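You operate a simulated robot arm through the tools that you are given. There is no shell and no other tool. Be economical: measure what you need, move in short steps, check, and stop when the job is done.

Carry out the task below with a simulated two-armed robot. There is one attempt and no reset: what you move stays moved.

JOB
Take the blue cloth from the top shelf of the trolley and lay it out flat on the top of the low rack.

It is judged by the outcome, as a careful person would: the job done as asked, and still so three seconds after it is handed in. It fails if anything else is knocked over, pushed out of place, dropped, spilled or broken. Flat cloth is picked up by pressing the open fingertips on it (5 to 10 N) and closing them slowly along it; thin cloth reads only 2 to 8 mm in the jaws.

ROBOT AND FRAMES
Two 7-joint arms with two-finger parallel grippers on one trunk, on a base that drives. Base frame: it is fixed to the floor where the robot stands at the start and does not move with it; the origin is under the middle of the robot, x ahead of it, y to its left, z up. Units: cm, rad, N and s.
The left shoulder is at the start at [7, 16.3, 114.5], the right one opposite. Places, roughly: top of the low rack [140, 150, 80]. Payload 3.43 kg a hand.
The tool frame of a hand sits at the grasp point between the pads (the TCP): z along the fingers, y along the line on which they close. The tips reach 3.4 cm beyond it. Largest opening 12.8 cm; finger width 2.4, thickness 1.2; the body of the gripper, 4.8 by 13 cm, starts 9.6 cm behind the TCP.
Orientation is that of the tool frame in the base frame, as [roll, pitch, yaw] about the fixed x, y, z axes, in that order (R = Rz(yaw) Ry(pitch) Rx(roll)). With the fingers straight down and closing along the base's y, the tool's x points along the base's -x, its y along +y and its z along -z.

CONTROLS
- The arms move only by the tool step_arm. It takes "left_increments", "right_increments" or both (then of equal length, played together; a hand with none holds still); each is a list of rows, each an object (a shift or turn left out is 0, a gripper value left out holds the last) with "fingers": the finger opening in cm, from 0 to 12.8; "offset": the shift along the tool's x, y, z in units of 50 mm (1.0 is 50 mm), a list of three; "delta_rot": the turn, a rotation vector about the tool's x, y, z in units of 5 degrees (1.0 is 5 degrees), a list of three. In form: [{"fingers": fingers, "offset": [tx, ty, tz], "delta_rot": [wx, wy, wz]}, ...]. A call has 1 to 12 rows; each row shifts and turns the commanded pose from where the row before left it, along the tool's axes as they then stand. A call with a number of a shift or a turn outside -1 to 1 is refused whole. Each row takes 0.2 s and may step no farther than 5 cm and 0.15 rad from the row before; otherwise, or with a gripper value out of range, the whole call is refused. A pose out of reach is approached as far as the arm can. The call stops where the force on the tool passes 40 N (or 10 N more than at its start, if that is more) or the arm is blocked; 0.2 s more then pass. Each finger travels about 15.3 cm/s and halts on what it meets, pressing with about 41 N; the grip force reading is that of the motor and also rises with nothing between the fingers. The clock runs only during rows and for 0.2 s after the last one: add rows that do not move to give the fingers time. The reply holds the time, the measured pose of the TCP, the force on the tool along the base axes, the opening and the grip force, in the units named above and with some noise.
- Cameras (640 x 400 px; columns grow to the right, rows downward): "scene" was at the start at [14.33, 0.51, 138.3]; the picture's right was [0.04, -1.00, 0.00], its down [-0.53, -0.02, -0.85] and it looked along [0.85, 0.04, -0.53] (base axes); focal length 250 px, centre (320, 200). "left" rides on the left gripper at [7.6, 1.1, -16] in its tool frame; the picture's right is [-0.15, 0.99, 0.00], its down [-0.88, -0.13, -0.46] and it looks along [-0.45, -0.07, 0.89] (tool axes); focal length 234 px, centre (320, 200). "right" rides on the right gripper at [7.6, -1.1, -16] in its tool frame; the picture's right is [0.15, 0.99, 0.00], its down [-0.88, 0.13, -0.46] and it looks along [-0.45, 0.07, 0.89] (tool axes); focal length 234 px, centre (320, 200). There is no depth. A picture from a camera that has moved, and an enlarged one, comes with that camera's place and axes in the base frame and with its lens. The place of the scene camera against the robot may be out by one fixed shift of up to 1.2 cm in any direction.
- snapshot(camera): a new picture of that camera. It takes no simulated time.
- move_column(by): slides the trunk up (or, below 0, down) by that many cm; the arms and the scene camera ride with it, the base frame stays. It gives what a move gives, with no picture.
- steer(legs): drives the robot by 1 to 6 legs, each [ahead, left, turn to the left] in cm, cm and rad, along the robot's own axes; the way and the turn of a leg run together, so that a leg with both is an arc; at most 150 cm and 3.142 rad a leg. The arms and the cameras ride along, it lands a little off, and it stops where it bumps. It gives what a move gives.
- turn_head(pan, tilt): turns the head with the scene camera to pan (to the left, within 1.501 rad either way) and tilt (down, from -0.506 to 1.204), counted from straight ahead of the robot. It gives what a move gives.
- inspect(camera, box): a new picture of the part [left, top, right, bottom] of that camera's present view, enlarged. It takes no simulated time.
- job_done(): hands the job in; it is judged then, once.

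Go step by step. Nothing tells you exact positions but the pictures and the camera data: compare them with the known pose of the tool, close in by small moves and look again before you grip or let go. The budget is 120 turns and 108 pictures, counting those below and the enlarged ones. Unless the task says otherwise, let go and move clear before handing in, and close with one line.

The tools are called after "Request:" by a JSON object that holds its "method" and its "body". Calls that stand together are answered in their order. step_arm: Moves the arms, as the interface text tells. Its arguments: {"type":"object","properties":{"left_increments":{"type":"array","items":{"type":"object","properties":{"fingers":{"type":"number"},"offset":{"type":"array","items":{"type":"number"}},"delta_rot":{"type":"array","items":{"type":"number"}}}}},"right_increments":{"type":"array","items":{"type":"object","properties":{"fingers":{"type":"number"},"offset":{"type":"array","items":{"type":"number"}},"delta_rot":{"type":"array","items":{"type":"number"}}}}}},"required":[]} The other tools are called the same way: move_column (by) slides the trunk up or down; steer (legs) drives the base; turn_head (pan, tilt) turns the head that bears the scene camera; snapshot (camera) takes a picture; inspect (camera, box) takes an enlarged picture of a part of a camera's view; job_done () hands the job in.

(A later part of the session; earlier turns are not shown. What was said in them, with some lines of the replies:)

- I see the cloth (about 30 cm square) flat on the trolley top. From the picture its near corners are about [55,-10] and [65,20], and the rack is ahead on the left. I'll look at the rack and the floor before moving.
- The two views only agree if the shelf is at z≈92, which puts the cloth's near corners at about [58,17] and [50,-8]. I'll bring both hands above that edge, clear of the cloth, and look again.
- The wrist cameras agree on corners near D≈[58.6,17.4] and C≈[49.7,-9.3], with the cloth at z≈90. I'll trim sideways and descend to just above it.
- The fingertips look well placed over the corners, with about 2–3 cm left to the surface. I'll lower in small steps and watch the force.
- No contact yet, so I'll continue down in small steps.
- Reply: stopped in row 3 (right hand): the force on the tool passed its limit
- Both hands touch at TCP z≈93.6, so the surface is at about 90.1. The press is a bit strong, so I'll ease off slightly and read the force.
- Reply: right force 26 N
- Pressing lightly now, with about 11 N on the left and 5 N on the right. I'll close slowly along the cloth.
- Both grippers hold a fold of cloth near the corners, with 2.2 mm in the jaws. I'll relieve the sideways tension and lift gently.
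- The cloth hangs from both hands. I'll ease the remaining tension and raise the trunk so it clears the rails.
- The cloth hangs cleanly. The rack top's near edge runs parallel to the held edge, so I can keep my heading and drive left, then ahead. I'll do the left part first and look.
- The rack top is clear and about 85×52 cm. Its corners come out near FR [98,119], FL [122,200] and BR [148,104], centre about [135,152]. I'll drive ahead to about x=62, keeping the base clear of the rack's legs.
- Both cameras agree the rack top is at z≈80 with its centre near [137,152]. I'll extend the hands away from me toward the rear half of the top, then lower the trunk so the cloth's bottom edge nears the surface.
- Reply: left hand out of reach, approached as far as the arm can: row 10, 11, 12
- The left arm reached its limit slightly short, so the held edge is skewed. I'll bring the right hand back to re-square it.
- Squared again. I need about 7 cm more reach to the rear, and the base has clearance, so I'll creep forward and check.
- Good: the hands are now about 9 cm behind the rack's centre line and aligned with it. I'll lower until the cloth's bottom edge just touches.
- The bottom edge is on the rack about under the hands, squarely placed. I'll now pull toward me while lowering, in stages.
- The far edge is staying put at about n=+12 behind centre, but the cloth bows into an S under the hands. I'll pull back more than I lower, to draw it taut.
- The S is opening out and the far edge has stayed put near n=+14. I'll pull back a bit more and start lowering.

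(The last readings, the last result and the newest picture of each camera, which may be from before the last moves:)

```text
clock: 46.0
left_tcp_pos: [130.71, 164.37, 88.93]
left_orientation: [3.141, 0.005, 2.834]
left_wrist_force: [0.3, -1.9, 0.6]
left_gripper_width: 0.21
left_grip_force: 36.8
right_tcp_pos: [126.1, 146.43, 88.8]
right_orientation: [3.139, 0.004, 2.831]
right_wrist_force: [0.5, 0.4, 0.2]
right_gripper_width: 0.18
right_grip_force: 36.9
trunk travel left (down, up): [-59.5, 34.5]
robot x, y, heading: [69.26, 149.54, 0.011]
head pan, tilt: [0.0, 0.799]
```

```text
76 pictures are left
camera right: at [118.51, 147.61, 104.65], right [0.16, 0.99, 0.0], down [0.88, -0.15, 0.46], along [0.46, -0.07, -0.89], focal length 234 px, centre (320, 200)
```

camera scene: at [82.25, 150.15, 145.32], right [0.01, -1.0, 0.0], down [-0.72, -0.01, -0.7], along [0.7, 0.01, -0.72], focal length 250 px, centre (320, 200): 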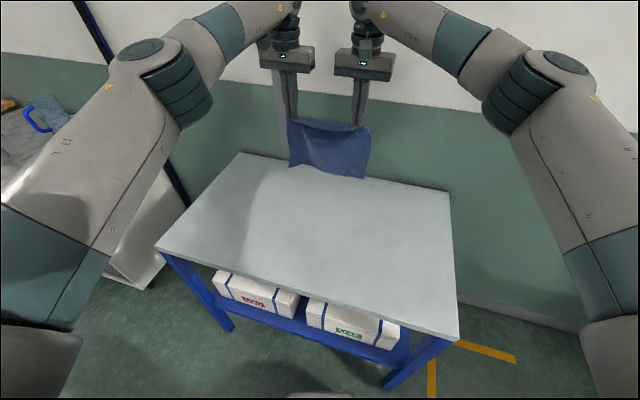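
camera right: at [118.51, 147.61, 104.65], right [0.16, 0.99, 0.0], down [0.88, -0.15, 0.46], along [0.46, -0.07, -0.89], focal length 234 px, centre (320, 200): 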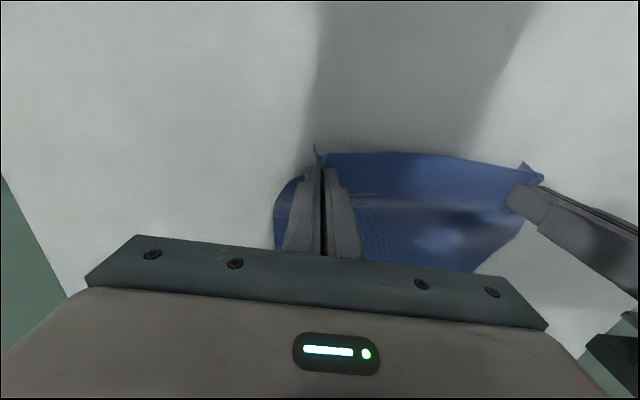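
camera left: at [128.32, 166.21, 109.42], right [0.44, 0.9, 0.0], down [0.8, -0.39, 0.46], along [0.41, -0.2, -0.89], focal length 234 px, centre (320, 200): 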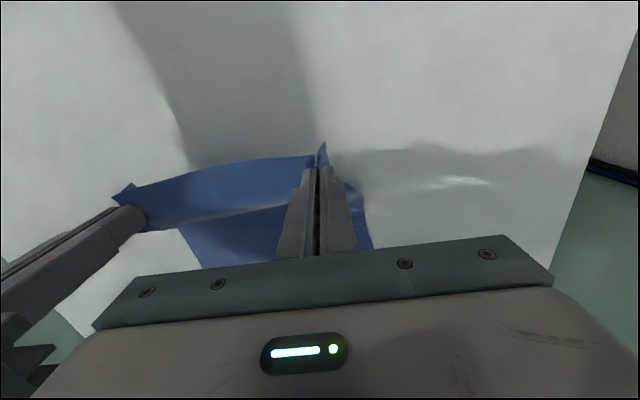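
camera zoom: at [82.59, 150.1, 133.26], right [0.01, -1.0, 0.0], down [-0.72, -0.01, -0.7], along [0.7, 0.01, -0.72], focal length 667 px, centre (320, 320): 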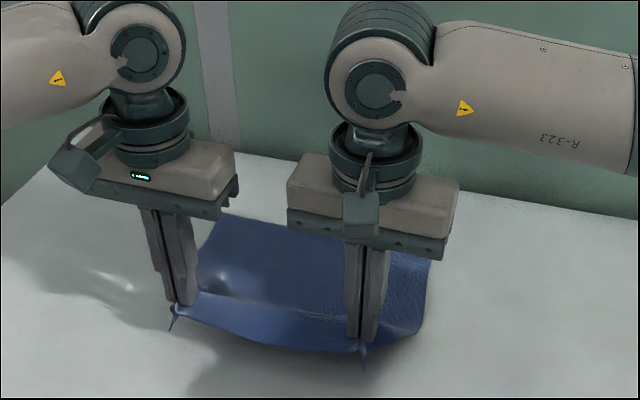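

The cloth is opening out well, with the far edge in place and the tips about 5 cm above the top. I'll lower to near contact and draw back slightly more.

Request:
{"method": "step_arm", "body": {"left_increments": [{"offset": [0.1, 0, 0.15]}, {"offset": [0.1, 0, 0.2]}, {"offset": [0.1, 0, 0.2]}, {"offset": [0.05, 0, 0.2]}, {"offset": [0.05, 0, 0.15]}, {}], "right_increments": [{"offset": [0.1, 0, 0.15]}, {"offset": [0.1, 0, 0.2]}, {"offset": [0.1, 0, 0.2]}, {"offset": [0.05, 0, 0.2]}, {"offset": [0.05, 0, 0.15]}, {}]}}

Request:
{"method": "inspect", "body": {"camera": "scene", "box": [200, 100, 440, 250]}}

Request:
{"method": "snapshot", "body": {"camera": "right"}}

Request:
{"method": "snapshot", "body": {"camera": "left"}}

```text
clock: 47.4
left_tcp_pos: [128.99, 164.89, 84.41]
left_orientation: [-3.14, 0.002, 2.834]
left_wrist_force: [-0.1, -0.5, -0.6]
left_gripper_width: 0.24
left_grip_force: 36.7
right_tcp_pos: [124.28, 147.0, 84.35]
right_orientation: [3.136, 0.006, 2.832]
right_wrist_force: [0.3, 0.1, 0.4]
right_gripper_width: 0.19
right_grip_force: 37.2
trunk travel left (down, up): [-59.5, 34.5]
robot x, y, heading: [68.91, 149.92, 0.01]
head pan, tilt: [0.0, 0.799]
```

```text
2.67 times, centred on (320, 175) of scene
camera zoom: at [82.59, 150.1, 133.26], right [0.01, -1.0, 0.0], down [-0.72, -0.01, -0.7], along [0.7, 0.01, -0.72], focal length 667 px, centre (320, 267)
```

zoom: 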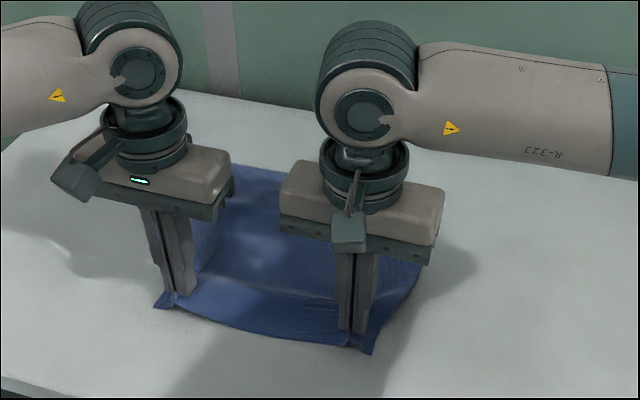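

```text
74 pictures are left
camera right: at [116.68, 148.3, 100.02], right [0.16, 0.99, 0.0], down [0.88, -0.15, 0.46], along [0.46, -0.07, -0.89], focal length 234 px, centre (320, 200)
```

right: 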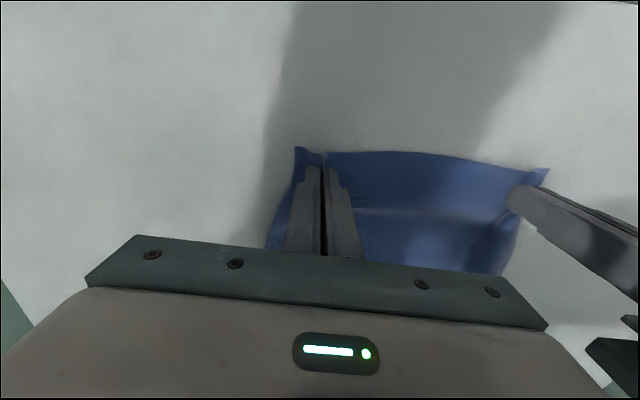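

```text
73 pictures are left
camera left: at [121.96, 168.32, 100.44], right [0.44, 0.9, 0.0], down [0.8, -0.39, 0.46], along [0.41, -0.2, -0.89], focal length 234 px, centre (320, 200)
```

left: 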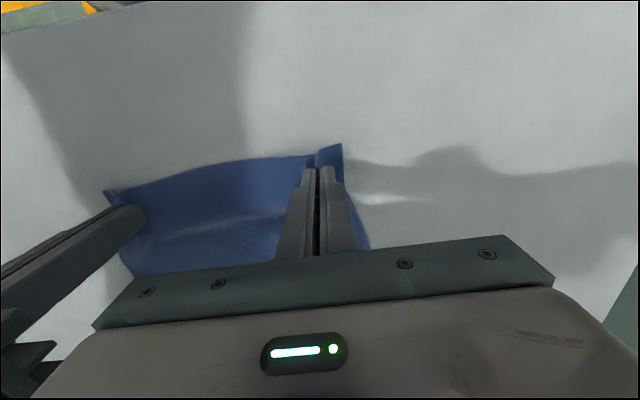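

Nearly flat now, with a small transverse dip left. I'll pull back about 1.5 cm for tautness, then come down gently to contact.

Request:
{"method": "step_arm", "body": {"left_increments": [{"offset": [0.1, 0, 0]}, {"offset": [0.1, 0, 0.04]}, {"offset": [0.1, 0, 0.04]}, {"offset": [0, 0, 0.04]}, {"offset": [0, 0, 0.04]}, {}], "right_increments": [{"offset": [0.1, 0, 0]}, {"offset": [0.1, 0, 0.04]}, {"offset": [0.1, 0, 0.04]}, {"offset": [0, 0, 0.04]}, {"offset": [0, 0, 0.04]}, {}]}}

Request:
{"method": "inspect", "body": {"camera": "scene", "box": [200, 100, 440, 250]}}

Request:
{"method": "snapshot", "body": {"camera": "left"}}

```text
clock: 48.8
left_tcp_pos: [127.44, 165.42, 83.54]
left_orientation: [3.14, 0.006, 2.834]
left_wrist_force: [0.7, -0.8, 1.6]
left_gripper_width: 0.22
left_grip_force: 37.4
right_tcp_pos: [122.83, 147.4, 83.51]
right_orientation: [3.136, 0.005, 2.832]
right_wrist_force: [1.2, 1.1, 3.4]
right_gripper_width: 0.21
right_grip_force: 36.8
trunk travel left (down, up): [-59.5, 34.5]
robot x, y, heading: [68.91, 150.06, 0.007]
head pan, tilt: [0.0, 0.799]
```

```text
2.67 times, centred on (320, 175) of scene
camera zoom: at [82.57, 150.12, 133.27], right [0.01, -1.0, 0.0], down [-0.72, -0.01, -0.7], along [0.7, 0.01, -0.72], focal length 667 px, centre (320, 267)
```

zoom: 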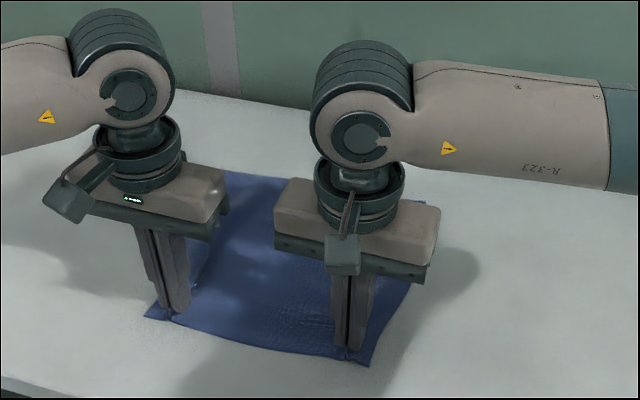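

```text
71 pictures are left
camera left: at [120.45, 168.75, 99.62], right [0.44, 0.9, 0.0], down [0.8, -0.39, 0.46], along [0.41, -0.2, -0.89], focal length 234 px, centre (320, 200)
```

left: 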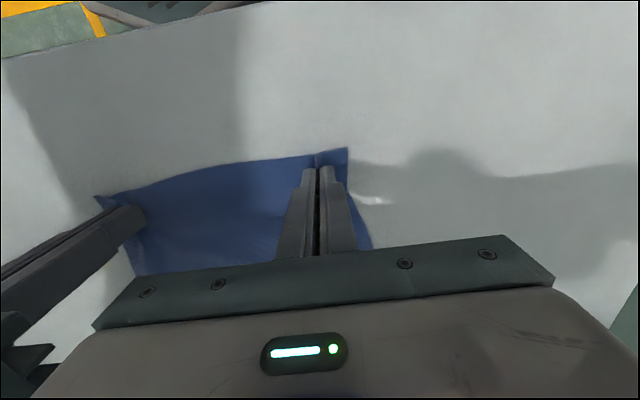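

The cloth is flat and both tips rest lightly on the rack. I'll open the fingers slowly to spread the pinched folds back out.

Request:
{"method": "step_arm", "body": {"left_increments": [{"fingers": 0.4}, {"fingers": 0.8}, {"fingers": 1.2}, {"fingers": 1.6}, {"fingers": 2.0}, {"fingers": 2.4}, {"fingers": 2.8}, {"fingers": 3.2}, {"fingers": 3.6}, {"fingers": 4.0}, {}], "right_increments": [{"fingers": 0.4}, {"fingers": 0.8}, {"fingers": 1.2}, {"fingers": 1.6}, {"fingers": 2.0}, {"fingers": 2.4}, {"fingers": 2.8}, {"fingers": 3.2}, {"fingers": 3.6}, {"fingers": 4.0}, {}]}}

Request:
{"method": "snapshot", "body": {"camera": "left"}}

Request:
{"method": "snapshot", "body": {"camera": "right"}}

```text
clock: 51.2
left_tcp_pos: [127.3, 165.39, 83.64]
left_orientation: [-3.141, 0.006, 2.832]
left_wrist_force: [0.6, 0.6, 0.6]
left_gripper_width: 3.98
left_grip_force: 0.0
right_tcp_pos: [122.77, 147.56, 83.51]
right_orientation: [3.135, 0.006, 2.83]
right_wrist_force: [-0.4, 1.5, 6.6]
right_gripper_width: 3.86
right_grip_force: 0.1
trunk travel left (down, up): [-59.5, 34.5]
robot x, y, heading: [69.3, 149.59, 0.016]
head pan, tilt: [0.0, 0.799]
```

```text
70 pictures are left
camera left: at [120.42, 168.75, 99.63], right [0.44, 0.9, 0.0], down [0.8, -0.39, 0.46], along [0.41, -0.2, -0.89], focal length 234 px, centre (320, 200)
```

left: 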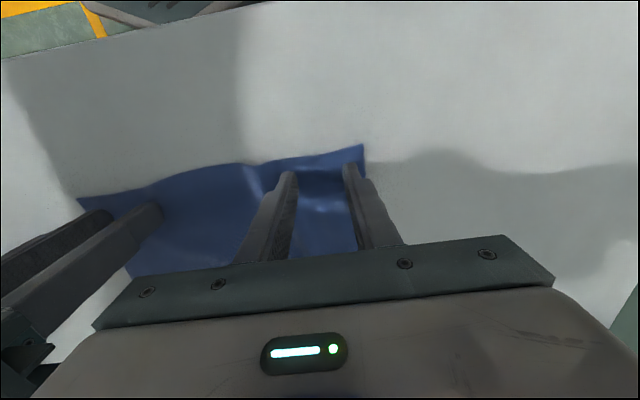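

```text
69 pictures are left
camera right: at [115.2, 148.73, 99.3], right [0.16, 0.99, 0.0], down [0.87, -0.15, 0.46], along [0.46, -0.07, -0.89], focal length 234 px, centre (320, 200)
```

right: 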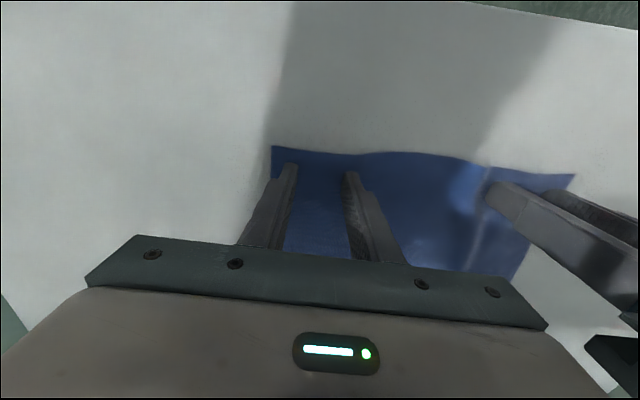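

The folds have spread out. I'll lift both hands straight up and inspect.

Request:
{"method": "step_arm", "body": {"left_increments": [{"offset": [0, 0, -0.1]}, {"offset": [0, 0, -0.4]}, {"offset": [0, 0.3, -0.6]}, {"offset": [0, 0.5, -0.7]}, {"offset": [0, 0.7, -0.6]}, {"offset": [0, 0.9, 0]}, {"offset": [0, 0.9, 0]}, {}], "right_increments": [{"offset": [0, 0, -0.1]}, {"offset": [0, 0, -0.4]}, {"offset": [0, -0.3, -0.6]}, {"offset": [0, -0.5, -0.7]}, {"offset": [0, -0.7, -0.6]}, {"offset": [0, -0.9, 0]}, {"offset": [0, -0.9, 0]}, {}]}}

Request:
{"method": "inspect", "body": {"camera": "scene", "box": [200, 100, 440, 250]}}

Request:
{"method": "snapshot", "body": {"camera": "left"}}

```text
clock: 53.0
left_tcp_pos: [132.58, 181.34, 95.63]
left_orientation: [-3.141, 0.003, 2.832]
left_wrist_force: [0.0, 0.9, -0.2]
left_gripper_width: 3.98
left_grip_force: 0.0
right_tcp_pos: [117.67, 131.8, 95.52]
right_orientation: [3.138, 0.005, 2.83]
right_wrist_force: [1.1, 0.4, 0.6]
right_gripper_width: 3.97
right_grip_force: 0.1
trunk travel left (down, up): [-59.5, 34.5]
robot x, y, heading: [68.93, 149.9, 0.014]
head pan, tilt: [0.0, 0.799]
```

```text
2.67 times, centred on (320, 175) of scene
camera zoom: at [82.67, 150.17, 133.25], right [0.01, -1.0, 0.0], down [-0.72, -0.01, -0.7], along [0.7, 0.01, -0.72], focal length 667 px, centre (320, 267)
```

zoom: 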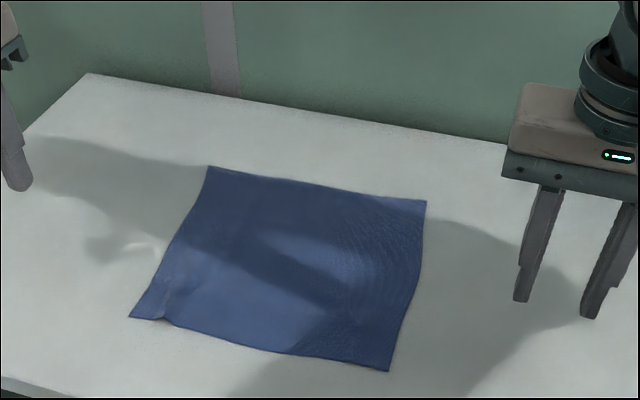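

```text
67 pictures are left
camera left: at [125.6, 184.75, 111.62], right [0.44, 0.9, 0.0], down [0.8, -0.39, 0.46], along [0.41, -0.2, -0.89], focal length 234 px, centre (320, 200)
```

left: 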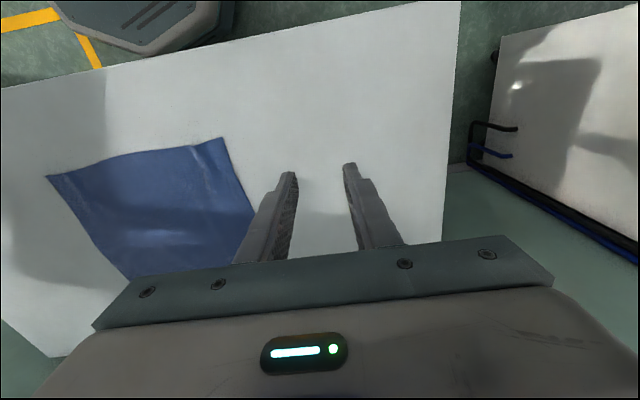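

The cloth lies flat and open, wholly on the rack top, as smooth as it was on the trolley. I'll raise the hands clear and take a last look.

Request:
{"method": "move_column", "body": {"by": 18}}

Request:
{"method": "snapshot", "body": {"camera": "scene"}}

```text
clock: 55.0
left_tcp_pos: [132.55, 181.31, 113.58]
left_orientation: [3.141, 0.003, 2.833]
left_wrist_force: [0.4, 0.1, -0.8]
left_gripper_width: 3.99
left_grip_force: 0.0
right_tcp_pos: [117.64, 131.72, 113.51]
right_orientation: [3.137, 0.006, 2.83]
right_wrist_force: [0.0, 0.4, 0.0]
right_gripper_width: 4.0
right_grip_force: 0.0
trunk travel left (down, up): [-77.5, 16.5]
robot x, y, heading: [69.04, 149.87, 0.008]
head pan, tilt: [0.0, 0.799]
```

```text
66 pictures are left
camera scene: at [82.62, 150.12, 151.26], right [0.01, -1.0, 0.0], down [-0.72, -0.01, -0.7], along [0.7, 0.01, -0.72], focal length 250 px, centre (320, 200)
```

scene: 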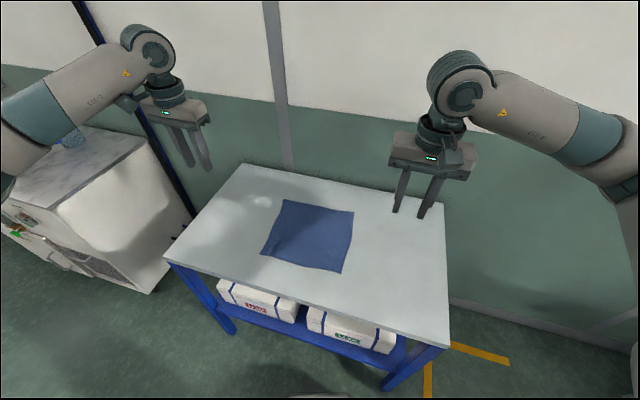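

The cloth is flat in the middle of the rack top, the hands are clear and nothing else has moved. I'm handing the job in.

Request:
{"method": "job_done", "body": {}}

```text
The job is handed in.
```

The blue cloth is off the trolley and lies flat, fully on the top of the low rack; both hands are clear, and nothing else was knocked or moved in any picture I took.
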